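You operate a simulated robot arm through the tools that you are given. There is no shell and no other tool.

You are at the controls of a simulated robot arm. One attempt, no reset.

## Task
Put things in order on the office desk top. At the end: the green hook weight stands where the black square weight stood; the white size plate from the office desk top is on the purple tin; the black square weight is in the green parts bin; the yellow sensor stands where the green hook weight stood; whatever was shut is shut again. Leave all else as you found it, and nothing knocked over.

Only the result counts: the job must be done as asked and must still hold three seconds after the hand-in. Knocking over, shifting, dropping, spilling or breaking anything else fails it.

## Robot
A 6-joint arm with a two-finger gripper, fixed in place. Base frame: the origin is at the foot of the arm, x ahead of it, y to its left, z up; the work surface is at about z = 75. Readings come in cm, rad, newtons and seconds.
With the tool pointing down near the work surface it reaches from about 32 to 68 cm from the base axis. Its first joint turns from -1.152 to 1.152 rad. Payload 2.45 kg.
Tool frame: the origin (TCP) lies between the finger pads and is the grasp point; the fingertips stand 3 cm ahead of it; z points along the fingers, y is the line along which they close. Largest opening 10.6 cm; the body of the gripper starts 7.9 cm behind the TCP.
Orientation is that of the tool frame in the base frame, as a unit quaternion [x, y, z, w]. With the fingers straight down and closing along the base's y, the tool's x points along the base's -x, its y along +y and its z along -z.

## Interface
- The arm moves only by the tool apply_moves. Its argument "rows" is a list of rows, each an object (a shift or turn left out is 0, a gripper value left out holds the last) with "translation": the shift along the tool's x, y, z in cm, a list of three; "rot": the turn, a rotation vector about the tool's x, y, z in rad, a list of three; "jaw": the gripper command, from -1 (fully open) to 1 (shut), values between in proportion. In form: [{"translation": [x, y, z], "rot": [wx, wy, wz], "jaw": jaw}, ...]. A call has 1 to 20 rows; each row is the pose to reach, as a shift and turn from the pose commanded when the call began, along the tool's axes at that moment. Rows are played at 5 a second. More than 5 cm and 0.15 rad between two rows, or a gripper value outside its range, and nothing of the call is played. A pose out of reach is approached as far as the arm can. The call stops where the force on the tool passes 40 N (or 10 N more than at its start, if that is more) or the arm is blocked; 0.2 s more then pass. The fingers move at their own pace (about 15.3 cm/s each) and stop on an object; they squeeze with about 38 N. The grip force told is the motor's: it shows also when the fingers shut on nothing. Time passes only in rows, and 0.2 s behind the last, so rows that repeat a pose let the fingers close. It gives the time, the measured TCP pose, the force on the tool (base axes), the opening and the grip force at its end, in the units of the frame above (readings bear some noise), with the torque about the TCP (base axes, N m) and any sound that the robot's microphone picked up.
- Cameras (640 x 400 px; columns grow to the right, rows downward): "scene" is fixed at [7.05, 41.94, 141.39]; the picture's right is [-0.67, -0.75, 0.00], its down [-0.36, 0.32, -0.88] and it looks along [0.65, -0.58, -0.48] (base axes); focal length 334 px, centre (320, 200). "wrist" rides on the gripper at [7.6, -0.2, -10.6] in the tool frame; the picture's right is [0.02, 1.00, 0.00], its down [-0.78, 0.02, -0.62] and it looks along [-0.62, 0.01, 0.78] (tool axes); focal length 247 px, centre (320, 200). There is no depth. A picture from a camera that has moved, and an enlarged one, comes with that camera's place and axes in the base frame and with its lens.
- get_image(camera): a new picture of that camera. The clock stands still meanwhile.
- close_up(camera, box): a new picture of the part [left, top, right, bottom] of that camera's present view, enlarged. The clock stands still meanwhile.
- finish_job(): hands the job in; it is judged then, once.

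Nothing tells you positions but the pictures and the camera data. Unless the task says otherwise, let go and move clear before handing in.

The tools are called after "Emit:" as a command line: name --argument value ..., lists and objects as JSON in quotes. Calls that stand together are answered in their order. apply_moves: Moves the arm, as the interface text tells. Its arguments: {"type":"object","properties":{"rows":{"type":"array"}},"required":["rows"]} The other tools are called the same way: get_image (camera) takes a picture; close_up (camera, box) takes an enlarged picture of a part of a camera's view; finish_job () hands the job in.

At the start:

```text
time_s: 0.0
position: [39.63, -2.21, 112.42]
tcp_rot: [0.0, 1.0, 0.001, 0.0]
ft_force: [1.0, 0.4, 0.1]
torque: [0.01, -0.01, 0.0]
gripper_width: 10.6
grasp_force: 0.0
```

scene: 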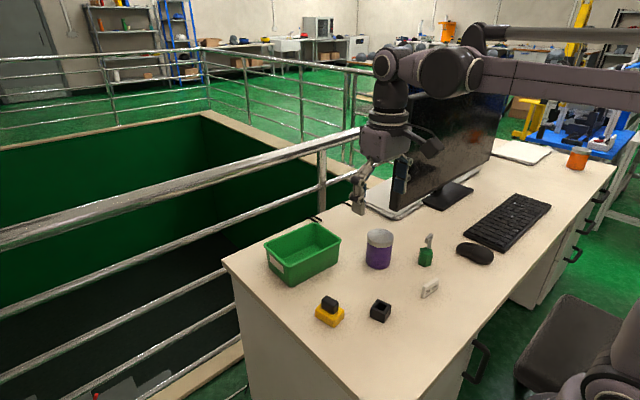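
wrist: 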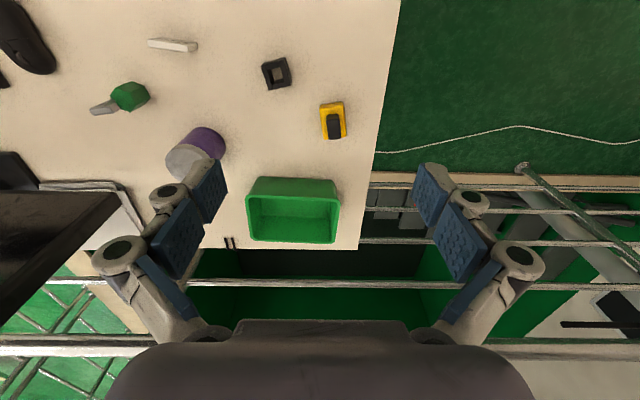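

I see a desk with a green bin, a purple tin with a grey lid, a green hook weight, a white plate, a yellow sensor and a black square weight. I'll look closer before moving.

Emit:
close_up --camera "scene" --box '[240, 200, 500, 350]'

Emit:
close_up --camera "wrist" --box '[60, 0, 380, 250]'

Emit:
close_up --camera "scene" --box '[250, 210, 410, 310]'

Emit:
close_up --camera "scene" --box '[300, 230, 460, 330]'

```text
2.46 times, centred on (370, 275) of scene
camera zoom: at [7.05, 41.94, 141.39], right [-0.67, -0.75, 0.0], down [-0.36, 0.32, -0.88], along [0.65, -0.58, -0.48], focal length 823 px, centre (197, 15)
```

zoom: 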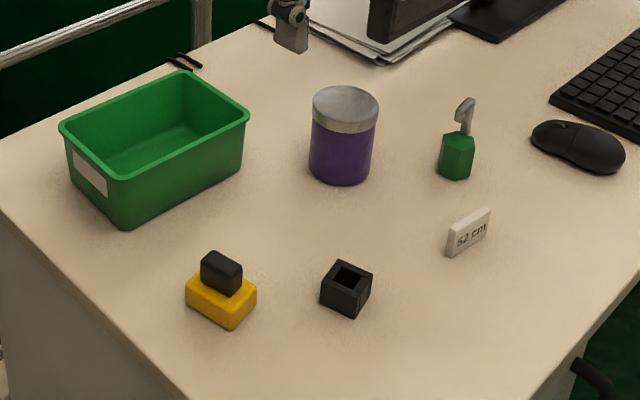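

```text
1.60 times, centred on (220, 125) of wrist
camera zoom: at [31.92, -2.41, 123.0], right [-0.02, 1.0, 0.0], down [0.78, 0.02, 0.62], along [0.62, 0.01, -0.78], focal length 395 px, centre (480, 320)
```

zoom: 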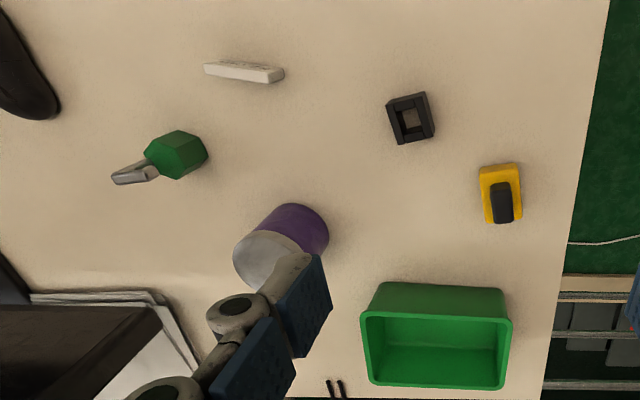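

```text
4.00 times, centred on (330, 260) of scene
camera zoom: at [7.05, 41.94, 141.39], right [-0.67, -0.75, 0.0], down [-0.36, 0.32, -0.88], along [0.65, -0.58, -0.48], focal length 1338 px, centre (280, -40)
```

zoom: 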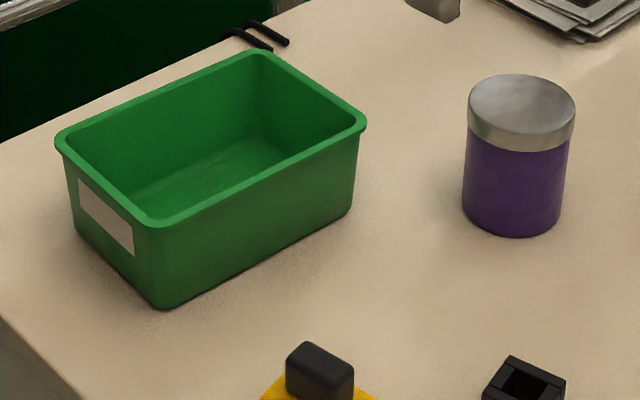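

```text
4.00 times, centred on (380, 280) of scene
camera zoom: at [7.05, 41.94, 141.39], right [-0.67, -0.75, 0.0], down [-0.36, 0.32, -0.88], along [0.65, -0.58, -0.48], focal length 1338 px, centre (80, -120)
```

zoom: 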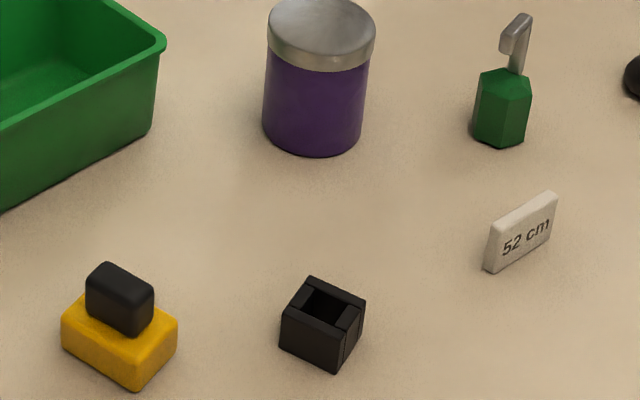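

The black weight looks to be near (41, -10), the sensor near (50, 0), the plate near (38, -26), the hook weight near (45, -36), and the tin near (55, -25) with its lid at about z 84.6. The bin spans roughly x 63–76 and y -17 to 1. I'll move above the black weight for a more accurate look.

Emit:
apply_moves --rows '[{"translation": [-0.3, -1.5, 3.4]}, {"translation": [-0.7, -3, 6.8]}, {"translation": [-1, -4.5, 10.2]}, {"translation": [-1.4, -6, 13.6]}, {"translation": [-1.77, -7.5, 17]}, {"translation": [-1.77, -7.5, 17]}]'

Emit:
get_image --camera "wrist"

Emit:
get_image --camera "scene"

```text
time_s: 1.4
position: [41.31, -9.73, 95.21]
tcp_rot: [0.001, 1.0, 0.001, 0.0]
ft_force: [0.6, 0.9, 0.4]
torque: [-0.03, -0.02, -0.04]
gripper_width: 10.62
grasp_force: 0.1
```

```text
taken
camera wrist: at [33.62, -9.92, 105.88], right [-0.02, 1.0, 0.0], down [0.78, 0.02, 0.62], along [0.62, 0.01, -0.78], focal length 247 px, centre (320, 200)
```

wrist: 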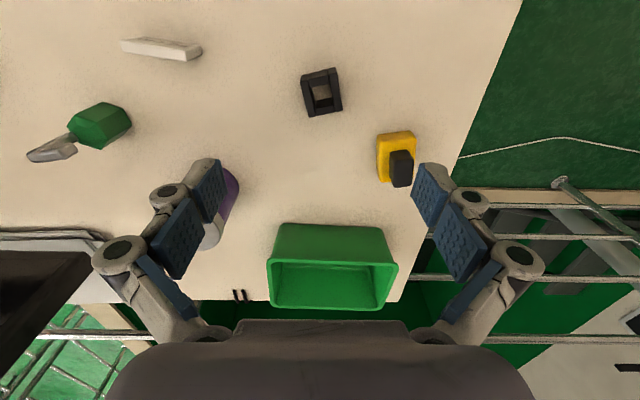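

```text
taken
```

scene: 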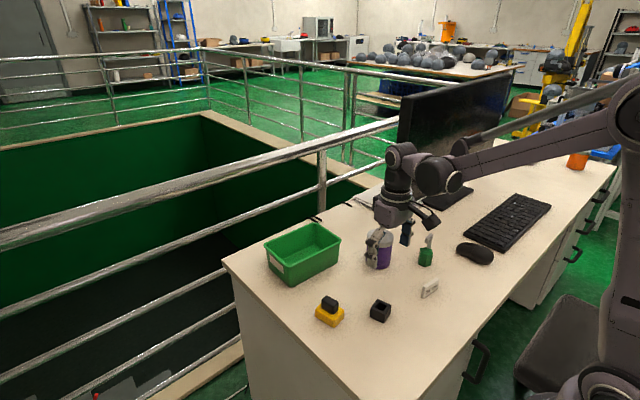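

The wrist view now shows the weight just below the hand. I'll enlarge it to measure its outline and its turn.

Emit:
close_up --camera "wrist" --box '[270, 50, 430, 150]'

Emit:
close_up --camera "wrist" --box '[340, 110, 500, 210]'

Emit:
close_up --camera "wrist" --box '[20, 20, 220, 170]'

Emit:
close_up --camera "scene" --box '[340, 120, 500, 300]'

```text
4.00 times, centred on (350, 100) of wrist
camera zoom: at [33.62, -9.92, 105.88], right [-0.02, 1.0, 0.0], down [0.78, 0.02, 0.62], along [0.62, 0.01, -0.78], focal length 988 px, centre (200, 600)
```

zoom: 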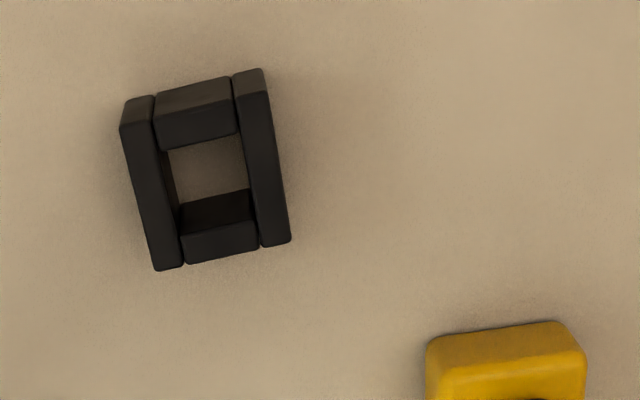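

```text
4.00 times, centred on (420, 160) of wrist
camera zoom: at [33.62, -9.92, 105.88], right [-0.02, 1.0, 0.0], down [0.78, 0.02, 0.62], along [0.62, 0.01, -0.78], focal length 988 px, centre (-80, 360)
```

zoom: 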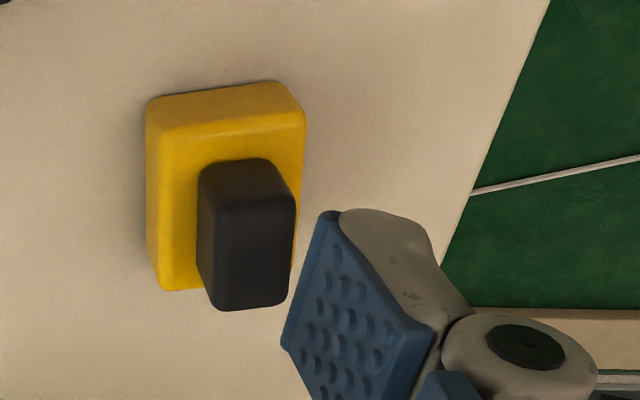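

```text
2.67 times, centred on (120, 95) of wrist
camera zoom: at [33.62, -9.92, 105.88], right [-0.02, 1.0, 0.0], down [0.78, 0.02, 0.62], along [0.62, 0.01, -0.78], focal length 659 px, centre (853, 480)
```

zoom: 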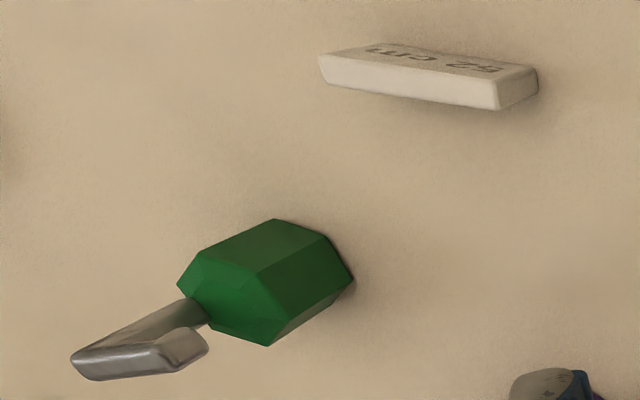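

```text
2.22 times, centred on (420, 210) of scene
camera zoom: at [7.05, 41.94, 141.39], right [-0.67, -0.75, 0.0], down [-0.36, 0.32, -0.88], along [0.65, -0.58, -0.48], focal length 743 px, centre (98, 178)
```

zoom: 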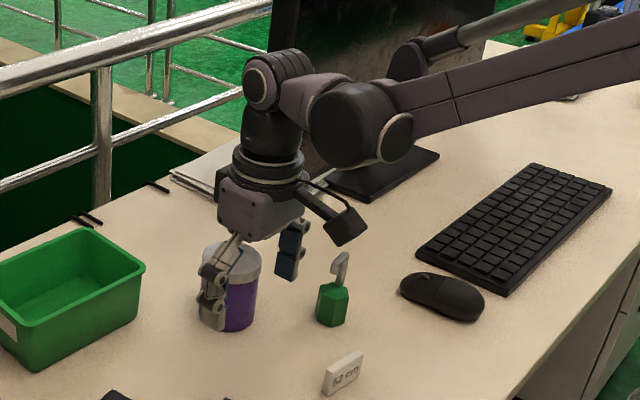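

The black weight is a hollow square about 3.9 cm wide and 3 cm high, centred near (41.5, -9.65) and turned about 13°. I'll turn the hand to match and come down partway to check.

Emit:
apply_moves --rows '[{"translation": [-0.1, 0.05, 2], "rot": [0, 0, -0.1]}, {"translation": [-0.2, 0.07, 5], "rot": [0, 0, -0.227]}, {"translation": [-0.2, 0.07, 8], "rot": [0, 0, -0.227]}, {"translation": [-0.2, 0.07, 11], "rot": [0, 0, -0.227]}, {"translation": [-0.2, 0.07, 11], "rot": [0, 0, -0.227]}]'

Emit:
get_image --camera "wrist"

Emit:
close_up --camera "scene" --box '[300, 220, 460, 340]'

```text
time_s: 2.6
position: [41.53, -9.72, 84.3]
tcp_rot: [-0.114, 0.994, 0.001, 0.0]
ft_force: [0.4, 0.7, 0.3]
torque: [-0.01, -0.01, 0.0]
gripper_width: 10.59
grasp_force: 0.0
```

```text
taken
camera wrist: at [34.1, -11.48, 94.91], right [-0.25, 0.97, 0.0], down [0.76, 0.19, 0.62], along [0.6, 0.15, -0.78], focal length 247 px, centre (320, 200)
```

wrist: 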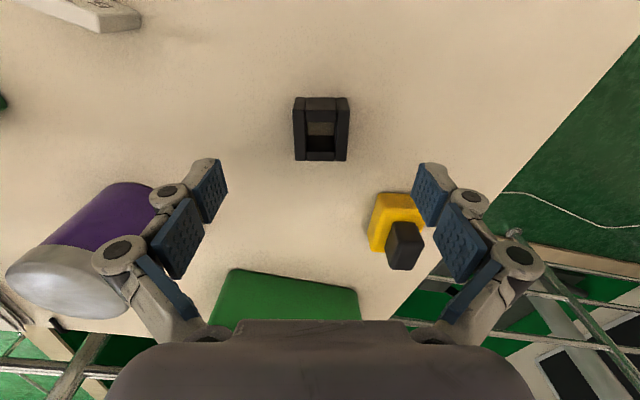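

```text
3.33 times, centred on (380, 280) of scene
camera zoom: at [7.05, 41.94, 141.39], right [-0.67, -0.75, 0.0], down [-0.36, 0.32, -0.88], along [0.65, -0.58, -0.48], focal length 1115 px, centre (120, -67)
```

zoom: 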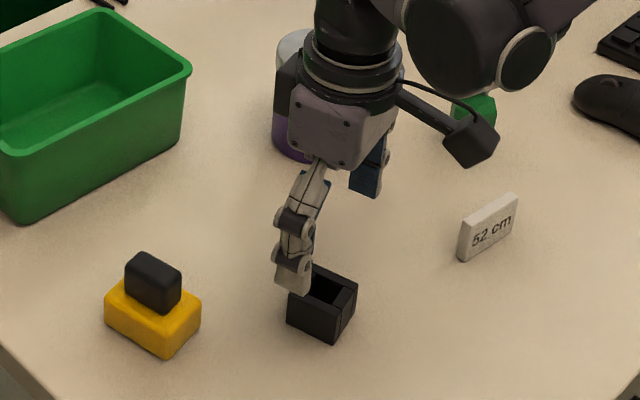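

Emit:
close_up --camera "wrist" --box '[270, 80, 370, 180]'

```text
4.00 times, centred on (320, 130) of wrist
camera zoom: at [34.1, -11.48, 94.91], right [-0.25, 0.97, 0.0], down [0.76, 0.19, 0.62], along [0.6, 0.15, -0.78], focal length 988 px, centre (320, 480)
```

zoom: 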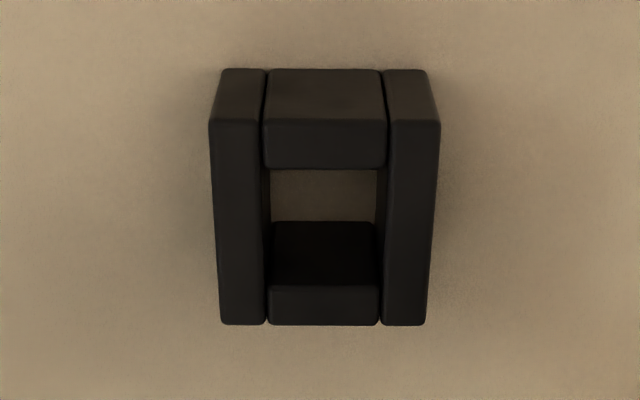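

The hand is lined up with the weight. I'll go down and close the fingers.

Emit:
apply_moves --rows '[{"translation": [0, 0, 2], "jaw": -0.4}, {"translation": [0, 0, 4]}, {"translation": [0, 0, 5.2]}, {"translation": [0, 0, 5.8]}, {"translation": [0, 0, 5.8]}]'

Emit:
get_image --camera "wrist"

```text
time_s: 3.8
position: [41.53, -9.73, 78.65]
tcp_rot: [-0.113, 0.994, 0.0, 0.0]
ft_force: [-0.4, 0.8, -0.3]
torque: [0.02, -0.03, -0.01]
gripper_width: 7.39
grasp_force: 0.0
```

```text
taken
camera wrist: at [34.13, -11.54, 89.15], right [-0.25, 0.97, 0.0], down [0.76, 0.19, 0.62], along [0.6, 0.15, -0.78], focal length 247 px, centre (320, 200)
```

wrist: 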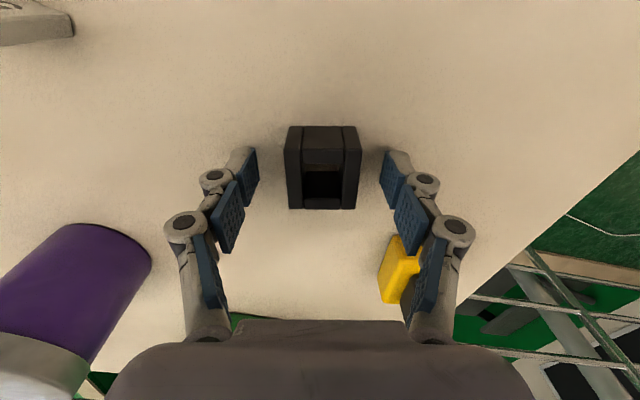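

Emit:
apply_moves --rows '[{"jaw": 0.3}, {"jaw": 1}, {"jaw": 1}, {"jaw": 1}]'

Emit:
get_image --camera "wrist"

Emit:
close_up --camera "scene" --box '[300, 220, 460, 340]'

```text
time_s: 4.8
position: [41.56, -9.53, 78.57]
tcp_rot: [-0.113, 0.994, 0.0, 0.001]
ft_force: [-0.2, 2.2, 2.7]
torque: [0.11, 0.05, 0.0]
gripper_width: 3.96
grasp_force: 38.2
```

```text
taken
camera wrist: at [34.13, -11.53, 89.17], right [-0.25, 0.97, 0.0], down [0.76, 0.19, 0.62], along [0.6, 0.15, -0.78], focal length 247 px, centre (320, 200)
```

wrist: 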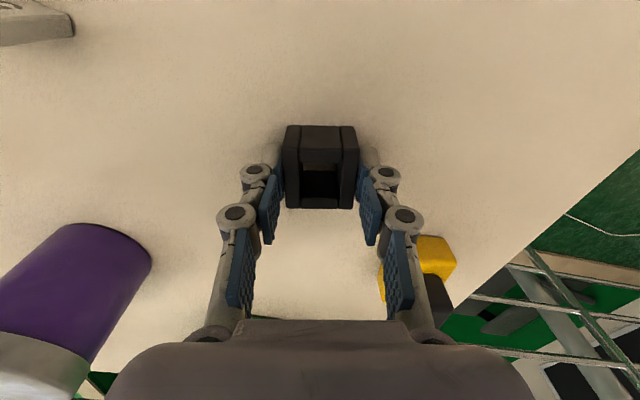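

```text
3.33 times, centred on (380, 280) of scene
camera zoom: at [7.04, 41.94, 141.39], right [-0.67, -0.75, 0.0], down [-0.36, 0.32, -0.88], along [0.65, -0.58, -0.48], focal length 1115 px, centre (120, -67)
```

zoom: 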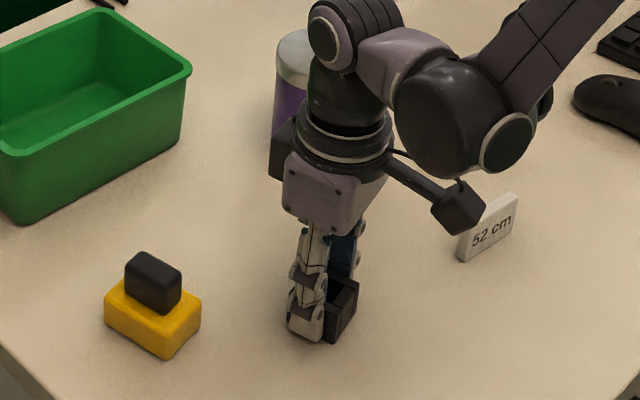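

The weight is held at 3.96 cm. I'll lift it straight up.

Emit:
apply_moves --rows '[{"translation": [0, 0, -1]}, {"translation": [0, 0, -3.5]}, {"translation": [0, 0, -7]}, {"translation": [0, 0, -11]}, {"translation": [0, 0, -15]}, {"translation": [0, 0, -17]}, {"translation": [0, 0, -17]}]'

Emit:
get_image --camera "wrist"

Emit:
get_image --camera "scene"

```text
time_s: 6.4
position: [41.63, -9.65, 95.81]
tcp_rot: [-0.114, 0.994, 0.0, 0.0]
ft_force: [0.0, -0.2, -2.2]
torque: [-0.01, 0.0, 0.03]
gripper_width: 3.94
grasp_force: 38.4
```

```text
taken
camera wrist: at [34.11, -11.56, 106.42], right [-0.25, 0.97, 0.0], down [0.76, 0.19, 0.62], along [0.6, 0.15, -0.78], focal length 247 px, centre (320, 200)
```

wrist: 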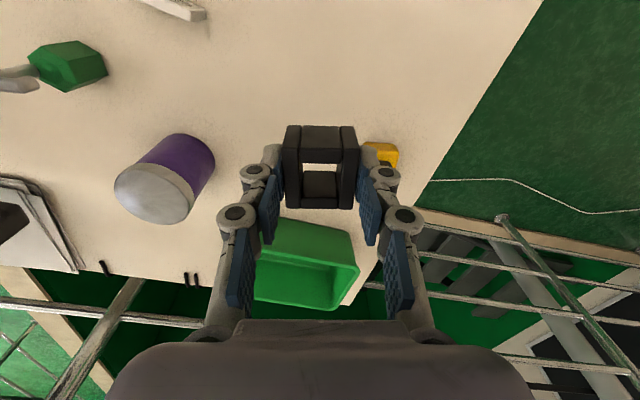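

```text
taken
```

scene: 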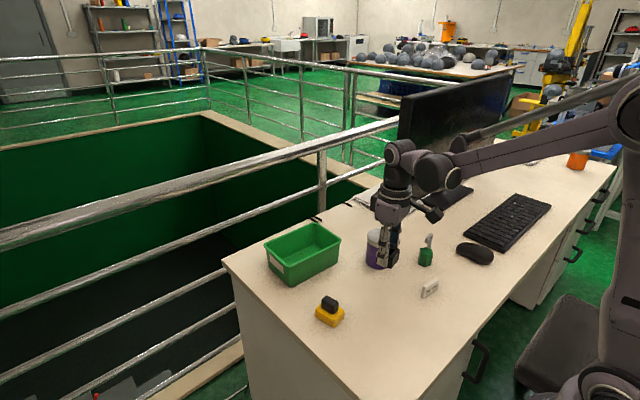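

The weight hangs steady. I'll carry it over the near side of the green bin, turning the hand back square.

Emit:
apply_moves --rows '[{"translation": [-4.1, -0.67, 0], "rot": [0, 0, 0.04]}, {"translation": [-8.2, -1.33, 0], "rot": [0, 0, 0.08]}, {"translation": [-12.3, -2.0, 0], "rot": [0, 0, 0.12]}, {"translation": [-16.4, -2.66, 0], "rot": [0, 0, 0.16]}, {"translation": [-20.5, -3.33, 0], "rot": [0, 0, 0.2]}, {"translation": [-23.6, -3.85, 0], "rot": [0, 0, 0.227]}, {"translation": [-24.6, -3.99, 0], "rot": [0, 0, 0.227]}, {"translation": [-24.6, -3.99, 0], "rot": [0, 0, 0.227]}]'

Emit:
get_image --camera "wrist"

Emit:
get_image --camera "scene"

```text
time_s: 8.2
position: [66.57, -7.87, 95.6]
tcp_rot: [0.0, 1.0, 0.0, -0.001]
ft_force: [0.4, 0.6, -2.9]
torque: [-0.02, 0.01, 0.01]
gripper_width: 3.96
grasp_force: 37.8
```

```text
taken
camera wrist: at [58.85, -8.07, 106.19], right [-0.02, 1.0, 0.0], down [0.78, 0.02, 0.62], along [0.62, 0.01, -0.78], focal length 247 px, centre (320, 200)
```

wrist: 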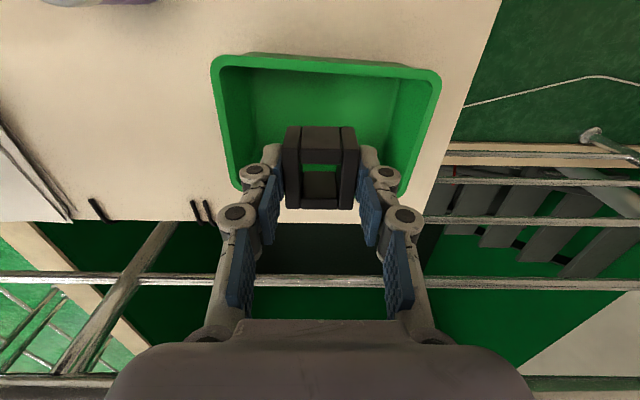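

```text
taken
```

scene: 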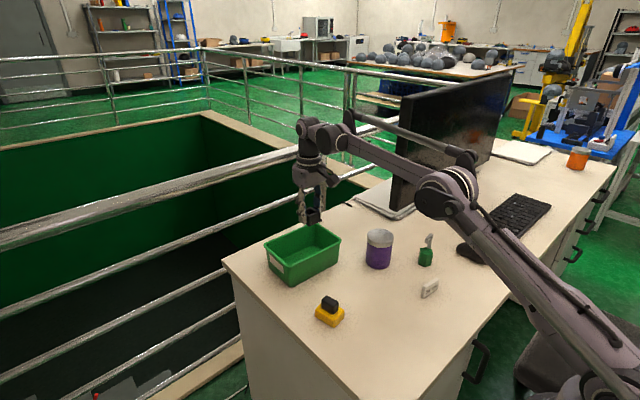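

The arm reaches here, but the near wall tapers inward, so I want a bit more clearance. I'll go a little further out and then lower the weight into the bin.

Emit:
apply_moves --rows '[{"translation": [-0.7, 0, 2]}, {"translation": [-1.4, 0.2, 4]}, {"translation": [-1.4, 0.2, 7]}, {"translation": [-1.4, 0.2, 10]}, {"translation": [-1.4, 0.2, 12]}, {"translation": [-1.4, 0.2, 12]}]'

Emit:
get_image --camera "wrist"

Emit:
close_up --camera "scene" --box '[230, 180, 390, 300]'

```text
time_s: 9.6
position: [67.9, -7.77, 83.69]
tcp_rot: [0.0, 1.0, -0.001, 0.0]
ft_force: [0.6, 1.1, -2.2]
torque: [0.0, -0.03, 0.02]
gripper_width: 3.93
grasp_force: 38.3
```

```text
taken
camera wrist: at [60.18, -8.02, 94.3], right [-0.02, 1.0, 0.0], down [0.78, 0.02, 0.62], along [0.62, 0.01, -0.78], focal length 247 px, centre (320, 200)
```

wrist: 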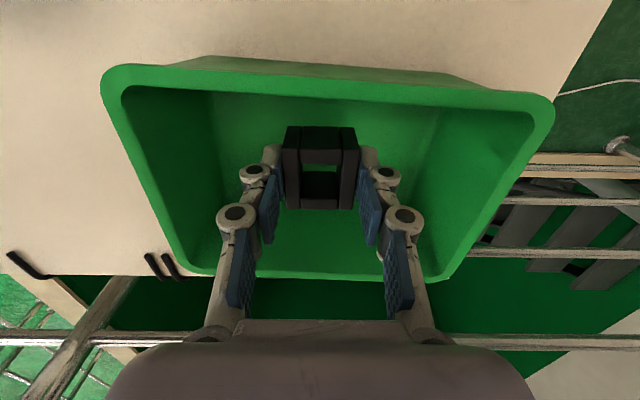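

```text
3.33 times, centred on (310, 240) of scene
camera zoom: at [7.05, 41.94, 141.39], right [-0.67, -0.75, 0.0], down [-0.36, 0.32, -0.88], along [0.65, -0.58, -0.48], focal length 1115 px, centre (353, 67)
```

zoom: 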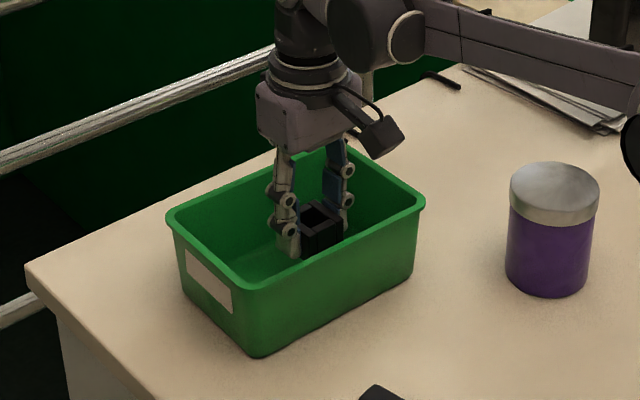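

Emit:
apply_moves --rows '[{"translation": [0, 0, 1.5]}, {"translation": [0, 0, 3]}, {"translation": [0, 0, 3.8]}, {"translation": [0, 0, 4.2]}, {"translation": [0, 0, 4.2]}]'

Emit:
close_up --camera "wrist" --box '[200, 60, 440, 220]'

Emit:
close_up --camera "scene" --box '[230, 180, 390, 300]'

```text
time_s: 10.8
position: [67.87, -7.75, 79.33]
tcp_rot: [0.0, 1.0, 0.001, 0.0]
ft_force: [-0.2, -0.1, -2.9]
torque: [0.01, 0.02, -0.01]
gripper_width: 3.94
grasp_force: 38.5
```

```text
2.50 times, centred on (320, 140) of wrist
camera zoom: at [60.17, -7.98, 89.97], right [-0.02, 1.0, 0.0], down [0.78, 0.02, 0.62], along [0.62, 0.01, -0.78], focal length 617 px, centre (320, 350)
```

zoom: 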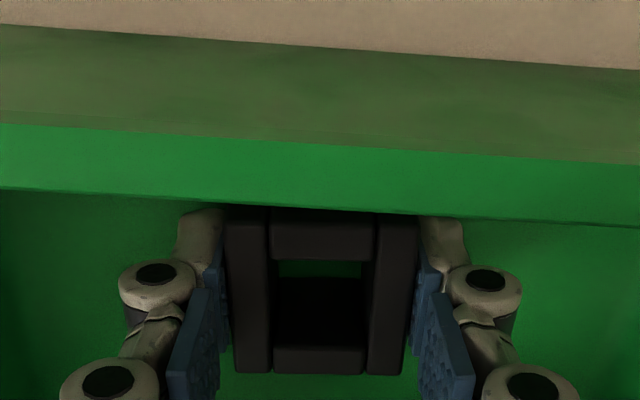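

```text
3.33 times, centred on (310, 240) of scene
camera zoom: at [7.05, 41.94, 141.39], right [-0.67, -0.75, 0.0], down [-0.36, 0.32, -0.88], along [0.65, -0.58, -0.48], focal length 1115 px, centre (353, 67)
```

zoom: 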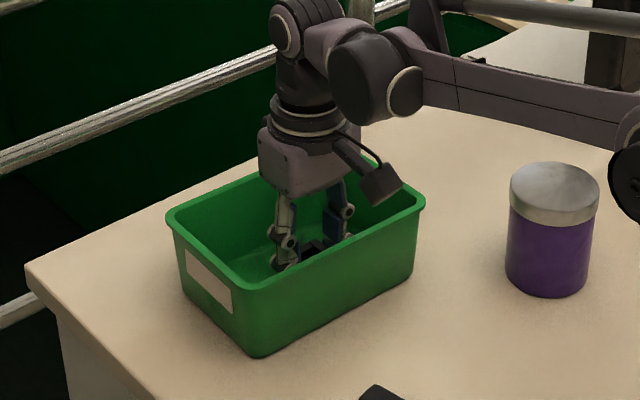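

Emit:
apply_moves --rows '[{"translation": [0, 0, 0.15]}, {"translation": [0, 0, 0.3]}, {"translation": [0, 0, 0.3]}]'

```text
time_s: 11.6
position: [67.84, -7.8, 79.12]
tcp_rot: [-0.001, 1.0, 0.0, 0.001]
ft_force: [-0.5, -0.4, -2.8]
torque: [0.02, -0.02, 0.0]
gripper_width: 3.93
grasp_force: 37.9
```

Emit:
apply_moves --rows '[{"translation": [0, 0, 0.1]}, {"translation": [0, 0, 0.2]}, {"translation": [0, 0, 0.2], "jaw": 0.1}, {"translation": [0, 0, 0.2], "jaw": -0.2}, {"translation": [0, 0, 0.2], "jaw": -0.2}]'

Emit:
get_image --camera "wrist"

```text
time_s: 12.8
position: [67.93, -7.88, 78.88]
tcp_rot: [0.0, 1.0, 0.0, -0.001]
ft_force: [0.2, -1.1, -0.1]
torque: [-0.03, -0.01, -0.02]
gripper_width: 6.36
grasp_force: 0.0
```

```text
taken
camera wrist: at [60.19, -8.02, 89.52], right [-0.02, 1.0, 0.0], down [0.78, 0.02, 0.62], along [0.62, 0.01, -0.78], focal length 247 px, centre (320, 200)
```

wrist: 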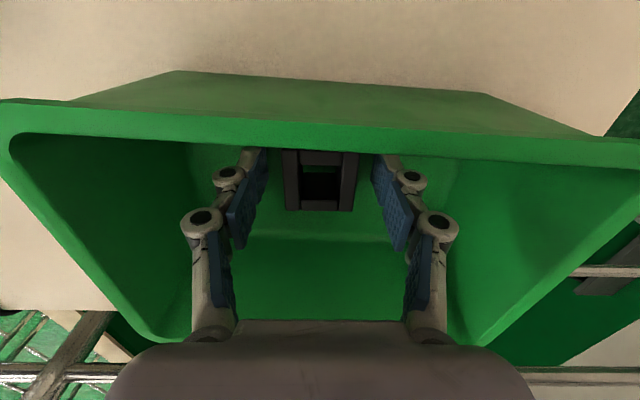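

The weight has been released inside the bin. I'll rise straight out.

Emit:
apply_moves --rows '[{"translation": [0, 0, -2]}, {"translation": [0, 0, -5]}, {"translation": [0, 0, -9]}, {"translation": [0, 0, -13]}, {"translation": [0, 0, -17]}, {"translation": [0, 0, -18]}, {"translation": [0, 0, -18]}]'

Emit:
get_image --camera "wrist"

Emit:
get_image --camera "scene"

```text
time_s: 14.4
position: [67.57, -7.78, 96.85]
tcp_rot: [0.0, 1.0, 0.0, 0.0]
ft_force: [-0.4, 0.1, 0.1]
torque: [0.01, 0.0, 0.01]
gripper_width: 6.37
grasp_force: 0.0
out of reach, approached as far as the arm can: row 6, 7
```

```text
taken
camera wrist: at [59.83, -7.99, 107.51], right [-0.02, 1.0, 0.0], down [0.78, 0.02, 0.62], along [0.62, 0.01, -0.78], focal length 247 px, centre (320, 200)
```

wrist: 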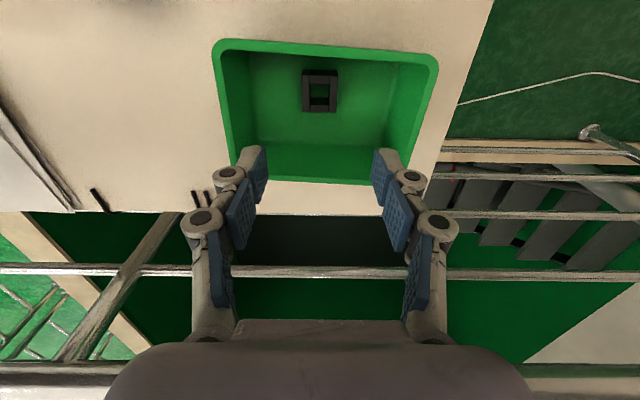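

```text
taken
```

scene: 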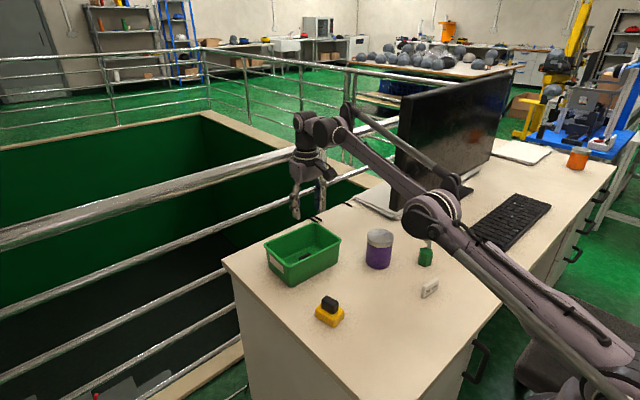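

The black weight sits upright in the bin. Next I'll take the white plate, moving above it with the jaws still partly open.

Emit:
apply_moves --rows '[{"translation": [3.5, -2.0, 0.3]}, {"translation": [7, -4.1, 0.5]}, {"translation": [10.5, -6.2, 0.7]}, {"translation": [14, -8.2, 1.0]}, {"translation": [17.5, -10.3, 1.2]}, {"translation": [21, -12.3, 1.5]}, {"translation": [24.5, -14.4, 1.7]}, {"translation": [27.6, -16.2, 1.85]}, {"translation": [27.6, -16.2, 1.85]}]'

Emit:
get_image --camera "wrist"

Emit:
get_image --camera "scene"

```text
time_s: 16.4
position: [39.7, -23.97, 94.85]
tcp_rot: [0.0, 1.0, 0.0, 0.0]
ft_force: [0.7, 0.0, 0.3]
torque: [-0.02, 0.0, 0.01]
gripper_width: 6.37
grasp_force: 0.0
```

```text
taken
camera wrist: at [32.06, -24.19, 105.65], right [-0.02, 1.0, 0.0], down [0.78, 0.02, 0.62], along [0.62, 0.01, -0.78], focal length 247 px, centre (320, 200)
```

wrist: 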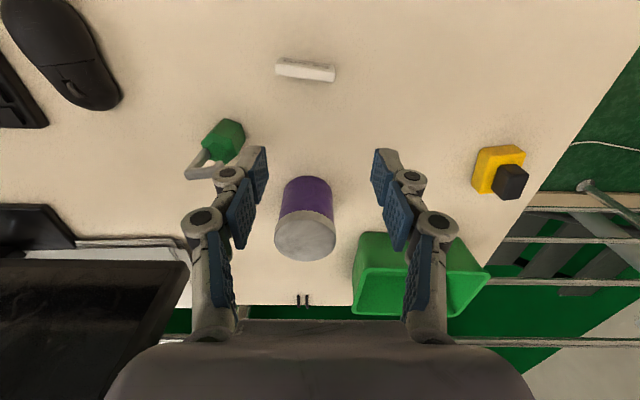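

```text
taken
```

scene: 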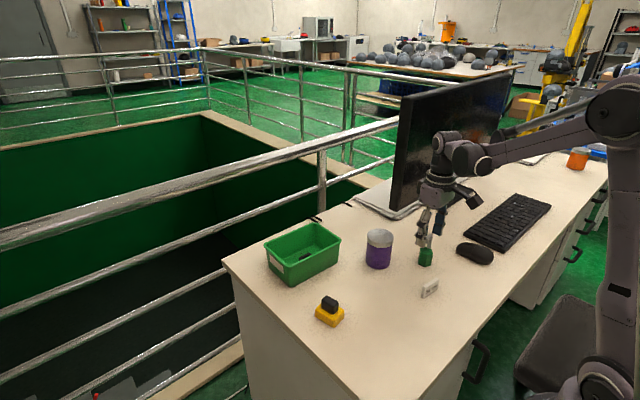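

Emit:
close_up --camera "wrist" --box '[260, 40, 360, 100]'

Emit:
close_up --camera "wrist" --box '[0, 180, 260, 360]'

Emit:
close_up --camera "wrist" --box '[180, 100, 380, 280]'

Emit:
close_up --camera "scene" --box '[360, 60, 560, 220]'

```text
6.40 times, centred on (310, 70) of wrist
camera zoom: at [32.06, -24.19, 105.65], right [-0.02, 1.0, 0.0], down [0.78, 0.02, 0.62], along [0.62, 0.01, -0.78], focal length 1581 px, centre (384, 1032)
```

zoom: 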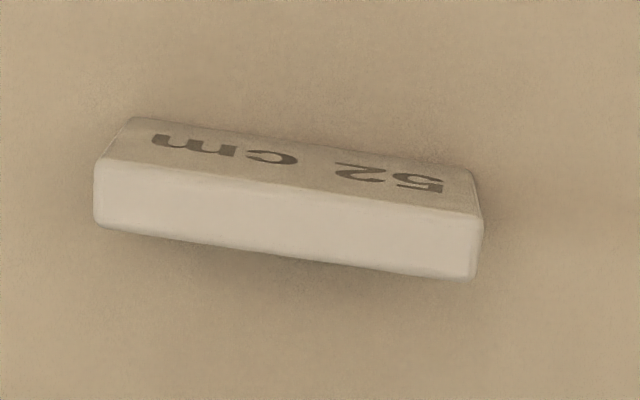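

```text
2.22 times, centred on (130, 270) of wrist
camera zoom: at [32.06, -24.19, 105.65], right [-0.02, 1.0, 0.0], down [0.78, 0.02, 0.62], along [0.62, 0.01, -0.78], focal length 549 px, centre (742, 44)
```

zoom: 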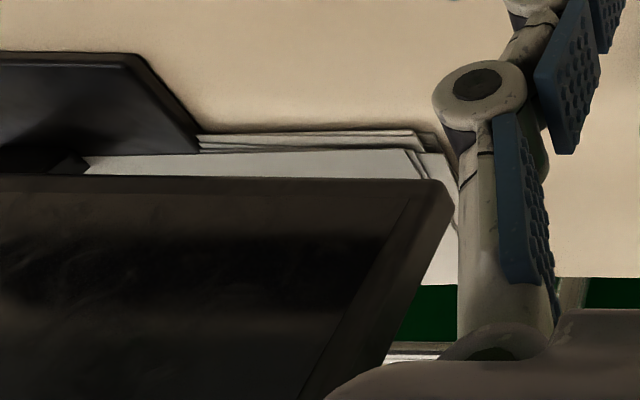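

```text
2.22 times, centred on (280, 190) of wrist
camera zoom: at [32.06, -24.19, 105.65], right [-0.02, 1.0, 0.0], down [0.78, 0.02, 0.62], along [0.62, 0.01, -0.78], focal length 549 px, centre (409, 222)
```

zoom: 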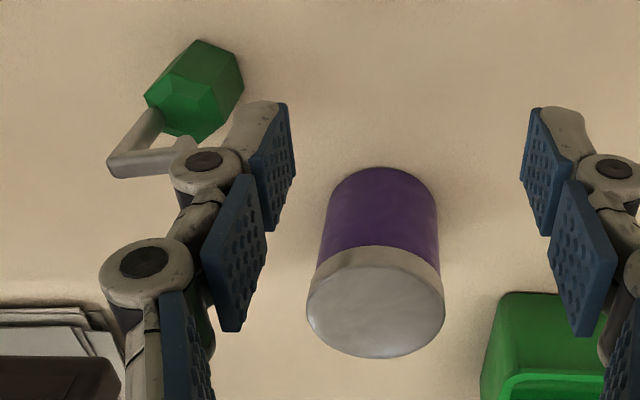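

```text
2.50 times, centred on (460, 140) of scene
camera zoom: at [7.05, 41.94, 141.39], right [-0.67, -0.75, 0.0], down [-0.36, 0.32, -0.88], along [0.65, -0.58, -0.48], focal length 836 px, centre (-30, 350)
```

zoom: 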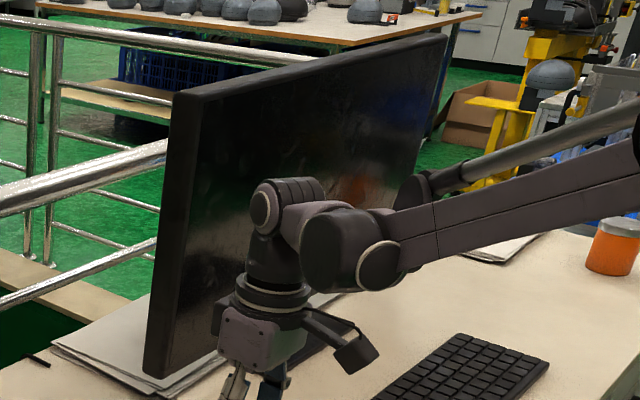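

The plate stands on edge near (37.5, -25.6), about 5.9 cm long, 1 cm thick and 3.6 cm high, turned about -6°. The lid centre works out near (55.1, -25.6) and the monitor's near corner is further off, at about (67, -47). I'll line up to grip the plate by its ends.

Emit:
apply_moves --rows '[{"translation": [1.1, -0.8, 2.5], "rot": [0, 0, 0.06], "jaw": -0.75}, {"translation": [2.2, -1.65, 5], "rot": [0, 0, 0.11]}, {"translation": [2.2, -1.65, 8], "rot": [0, 0, 0.11]}, {"translation": [2.2, -1.65, 10], "rot": [0, 0, 0.11]}, {"translation": [2.2, -1.65, 10], "rot": [0, 0, 0.11]}]'

Emit:
get_image --camera "wrist"

Emit:
close_up --camera "wrist" --box '[240, 80, 400, 180]'

Emit:
close_up --camera "scene" --box '[360, 180, 520, 300]'

```text
time_s: 17.6
position: [37.73, -25.65, 84.96]
tcp_rot: [0.055, 0.999, 0.0, 0.0]
ft_force: [0.3, 1.0, 0.2]
torque: [0.03, 0.02, 0.03]
gripper_width: 9.24
grasp_force: 0.0
```

```text
taken
camera wrist: at [30.04, -25.03, 95.57], right [0.09, 1.0, 0.0], down [0.78, -0.07, 0.62], along [0.62, -0.06, -0.78], focal length 247 px, centre (320, 200)
```

wrist: 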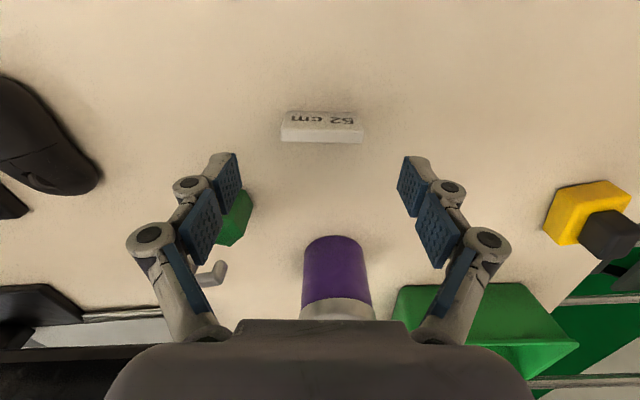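

```text
4.00 times, centred on (320, 130) of wrist
camera zoom: at [30.04, -25.03, 95.57], right [0.09, 1.0, 0.0], down [0.78, -0.07, 0.62], along [0.62, -0.06, -0.78], focal length 988 px, centre (320, 480)
```

zoom: 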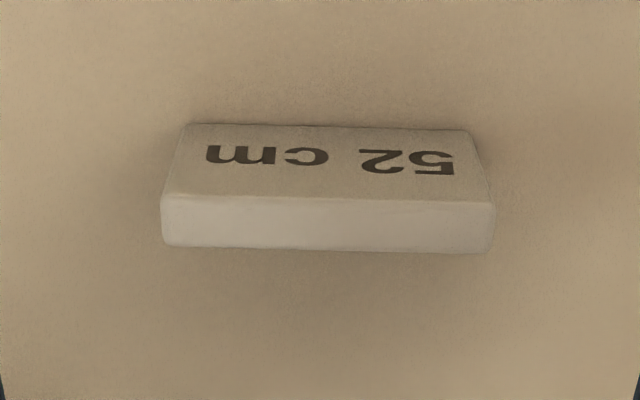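

```text
3.33 times, centred on (440, 240) of scene
camera zoom: at [7.05, 41.94, 141.39], right [-0.67, -0.75, 0.0], down [-0.36, 0.32, -0.88], along [0.65, -0.58, -0.48], focal length 1115 px, centre (-80, 67)
```

zoom: 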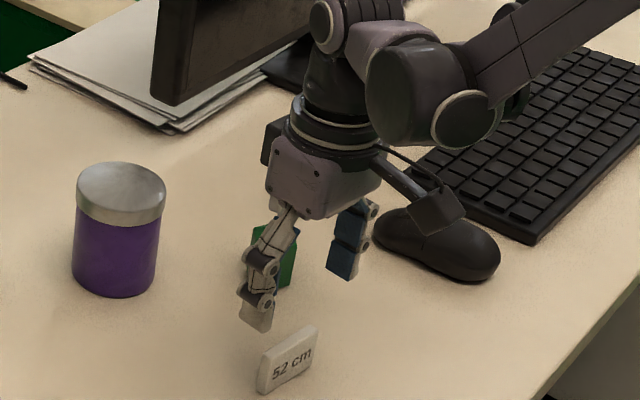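

Emit:
apply_moves --rows '[{"translation": [0, 0, 2]}, {"translation": [0, 0, 4]}, {"translation": [0, 0, 5.4]}, {"translation": [0, 0, 5.9]}, {"translation": [0, 0, 5.9], "jaw": -0.3}, {"translation": [0, 0, 5.9], "jaw": 0.3}, {"translation": [0, 0, 5.9], "jaw": 1}, {"translation": [0, 0, 5.9], "jaw": 1}]'

Emit:
get_image --camera "wrist"

Emit:
close_up --camera "scene" --box '[360, 200, 520, 320]'

```text
time_s: 19.4
position: [37.63, -25.63, 79.19]
tcp_rot: [0.055, 0.998, 0.0, -0.001]
ft_force: [0.1, -0.7, 0.3]
torque: [0.03, -0.01, -0.02]
gripper_width: 5.85
grasp_force: 38.1
```

```text
taken
camera wrist: at [29.99, -25.05, 89.73], right [0.09, 1.0, 0.0], down [0.78, -0.07, 0.62], along [0.62, -0.06, -0.78], focal length 247 px, centre (320, 200)
```

wrist: 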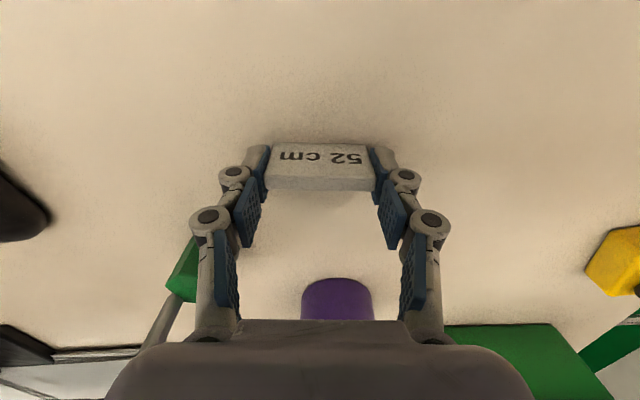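

```text
3.33 times, centred on (440, 260) of scene
camera zoom: at [7.05, 41.94, 141.39], right [-0.67, -0.75, 0.0], down [-0.36, 0.32, -0.88], along [0.65, -0.58, -0.48], focal length 1115 px, centre (-80, 0)
```

zoom: 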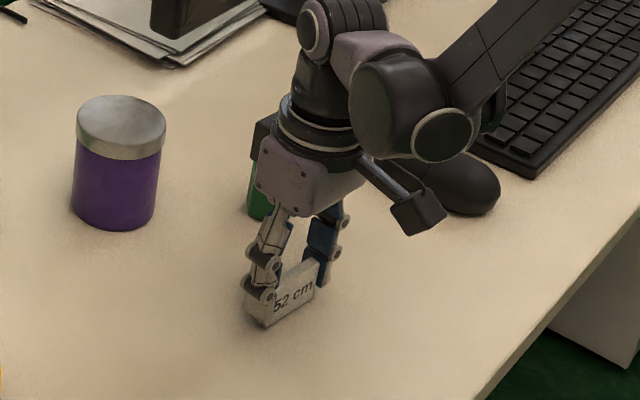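

Gripped at 5.85 cm. I'll lift it and carry it toward the tin.

Emit:
apply_moves --rows '[{"translation": [0, 0, -1]}, {"translation": [0, 0, -4]}, {"translation": [0, 0, -8]}, {"translation": [0, 0, -12]}, {"translation": [0, 0, -16]}, {"translation": [0, 0, -17.8]}, {"translation": [0, 0, -17.8]}]'

Emit:
get_image --camera "wrist"

```text
time_s: 21.0
position: [37.8, -25.63, 96.78]
tcp_rot: [0.055, 0.998, 0.0, 0.0]
ft_force: [-0.4, -1.3, -0.6]
torque: [-0.01, -0.03, 0.0]
gripper_width: 5.85
grasp_force: 37.8
```

```text
taken
camera wrist: at [29.99, -25.02, 107.44], right [0.09, 1.0, 0.0], down [0.78, -0.07, 0.62], along [0.62, -0.06, -0.78], focal length 247 px, centre (320, 200)
```

wrist: 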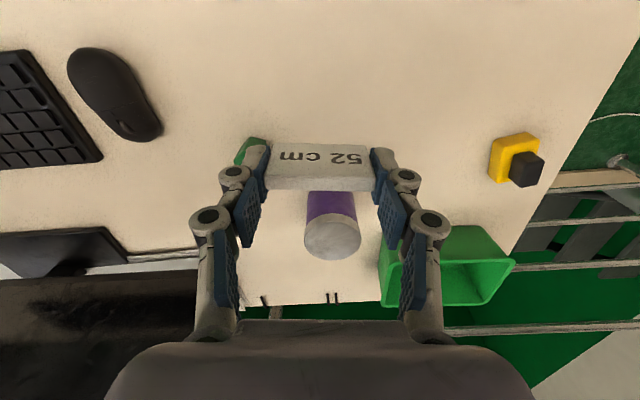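

Emit:
apply_moves --rows '[{"translation": [-3.5, 0.38, 0]}, {"translation": [-7.5, 0.83, 0]}, {"translation": [-11.5, 1.27, 0]}, {"translation": [-15, 1.66, 0]}, {"translation": [-17.4, 1.92, 0]}, {"translation": [-17.4, 1.92, 0]}]'

Emit:
get_image --camera "wrist"

Emit:
get_image --camera "scene"

```text
time_s: 22.4
position: [55.08, -25.41, 96.67]
tcp_rot: [0.055, 0.999, 0.0, 0.0]
ft_force: [0.8, 0.0, -0.7]
torque: [-0.01, 0.01, 0.03]
gripper_width: 5.85
grasp_force: 38.4
```

```text
taken
camera wrist: at [47.54, -24.83, 107.39], right [0.09, 1.0, 0.0], down [0.78, -0.07, 0.62], along [0.62, -0.05, -0.78], focal length 247 px, centre (320, 200)
```

wrist: 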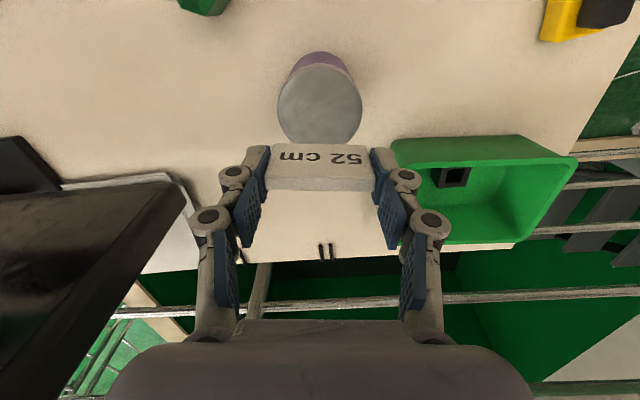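

```text
taken
```

scene: 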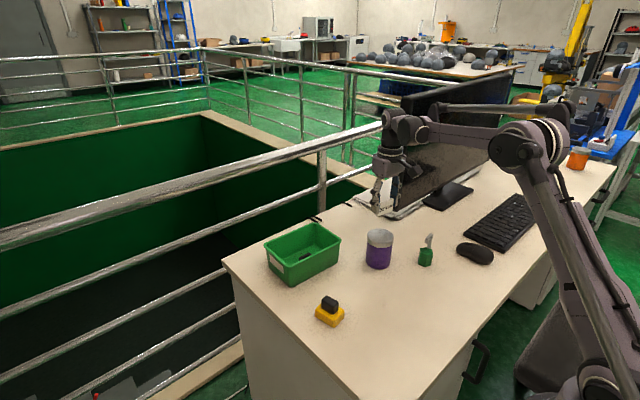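

Emit:
close_up --camera "wrist" --box '[240, 40, 400, 160]'

```text
3.33 times, centred on (320, 100) of wrist
camera zoom: at [47.54, -24.83, 107.39], right [0.09, 1.0, 0.0], down [0.78, -0.07, 0.62], along [0.62, -0.05, -0.78], focal length 823 px, centre (320, 533)
```

zoom: 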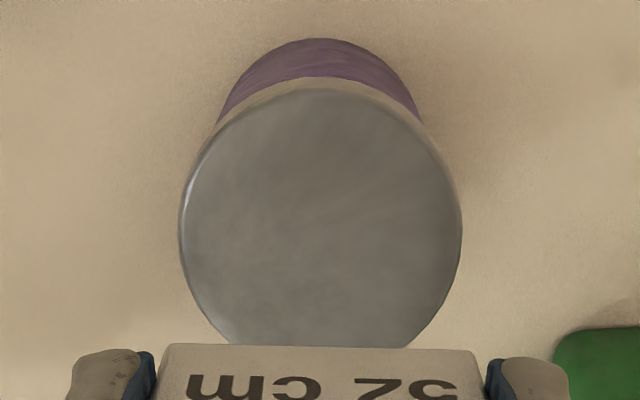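

The lid is right under the plate, needing about 0.2 cm further forward. I'll lower most of the way.

Emit:
apply_moves --rows '[{"translation": [-0.2, -0.1, 2]}, {"translation": [-0.2, -0.1, 4]}, {"translation": [-0.2, -0.1, 6]}, {"translation": [-0.2, -0.1, 7.2]}, {"translation": [-0.2, -0.1, 7.2]}]'

Emit:
get_image --camera "wrist"

Emit:
close_up --camera "scene" --box '[320, 180, 440, 280]'

```text
time_s: 23.6
position: [55.49, -25.56, 89.6]
tcp_rot: [0.055, 0.998, 0.0, 0.0]
ft_force: [-0.5, 0.1, 0.3]
torque: [0.02, 0.03, 0.0]
gripper_width: 5.83
grasp_force: 38.4
```

```text
taken
camera wrist: at [47.85, -24.99, 100.21], right [0.09, 1.0, 0.0], down [0.78, -0.07, 0.62], along [0.62, -0.05, -0.78], focal length 247 px, centre (320, 200)
```

wrist: 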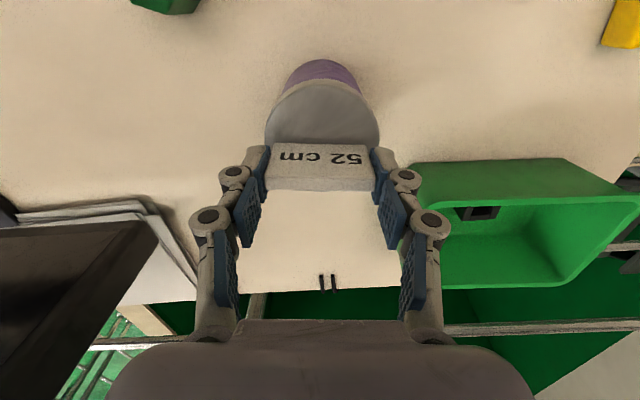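

```text
4.00 times, centred on (380, 230) of scene
camera zoom: at [7.05, 41.94, 141.39], right [-0.67, -0.75, 0.0], down [-0.36, 0.32, -0.88], along [0.65, -0.58, -0.48], focal length 1338 px, centre (80, 80)
```

zoom: 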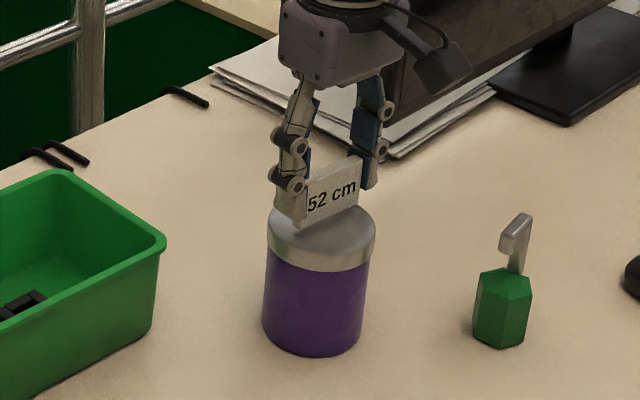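

Emit:
apply_moves --rows '[{"translation": [0, 0, 0.15]}, {"translation": [0, 0, 0.3]}, {"translation": [0, 0, 0.4]}, {"translation": [0, 0, 0.4]}]'

Emit:
close_up --camera "scene" --box '[340, 200, 420, 270]'

Emit:
close_up --camera "wrist" --box '[240, 40, 400, 200]'

```text
time_s: 24.6
position: [55.51, -25.66, 89.24]
tcp_rot: [0.054, 0.999, 0.0, 0.001]
ft_force: [0.8, -0.3, -0.4]
torque: [0.01, -0.01, 0.02]
gripper_width: 5.83
grasp_force: 38.1
```

```text
5.71 times, centred on (380, 235) of scene
camera zoom: at [7.05, 41.94, 141.39], right [-0.67, -0.75, 0.0], down [-0.36, 0.32, -0.88], along [0.65, -0.58, -0.48], focal length 1911 px, centre (-23, 0)
```

zoom: 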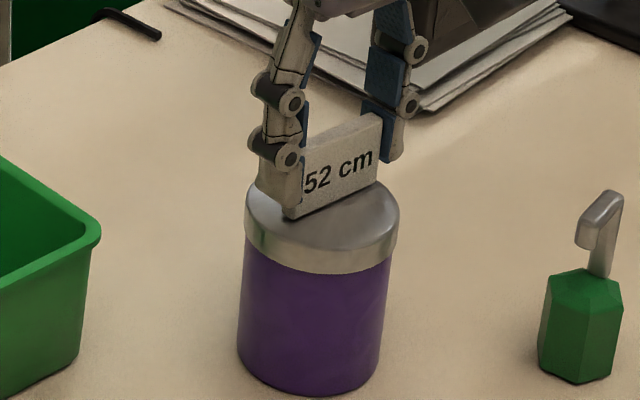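

```text
2.50 times, centred on (320, 120) of wrist
camera zoom: at [47.78, -25.09, 99.85], right [0.09, 1.0, 0.0], down [0.78, -0.07, 0.62], along [0.62, -0.06, -0.78], focal length 617 px, centre (320, 400)
```

zoom: 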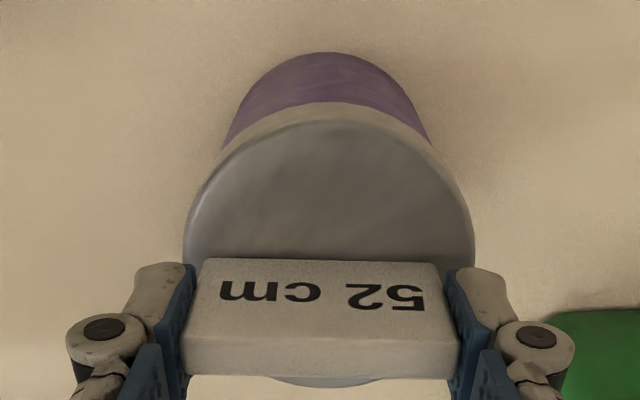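

Emit:
apply_moves --rows '[{"translation": [-0.1, 0, 0.1]}, {"translation": [-0.1, 0, 0.2]}, {"translation": [-0.1, 0, 0.2]}]'

```text
time_s: 25.4
position: [55.51, -25.71, 89.05]
tcp_rot: [0.056, 0.998, 0.0, 0.0]
ft_force: [0.2, -0.3, 4.0]
torque: [0.06, -0.02, 0.0]
gripper_width: 5.86
grasp_force: 38.2
```

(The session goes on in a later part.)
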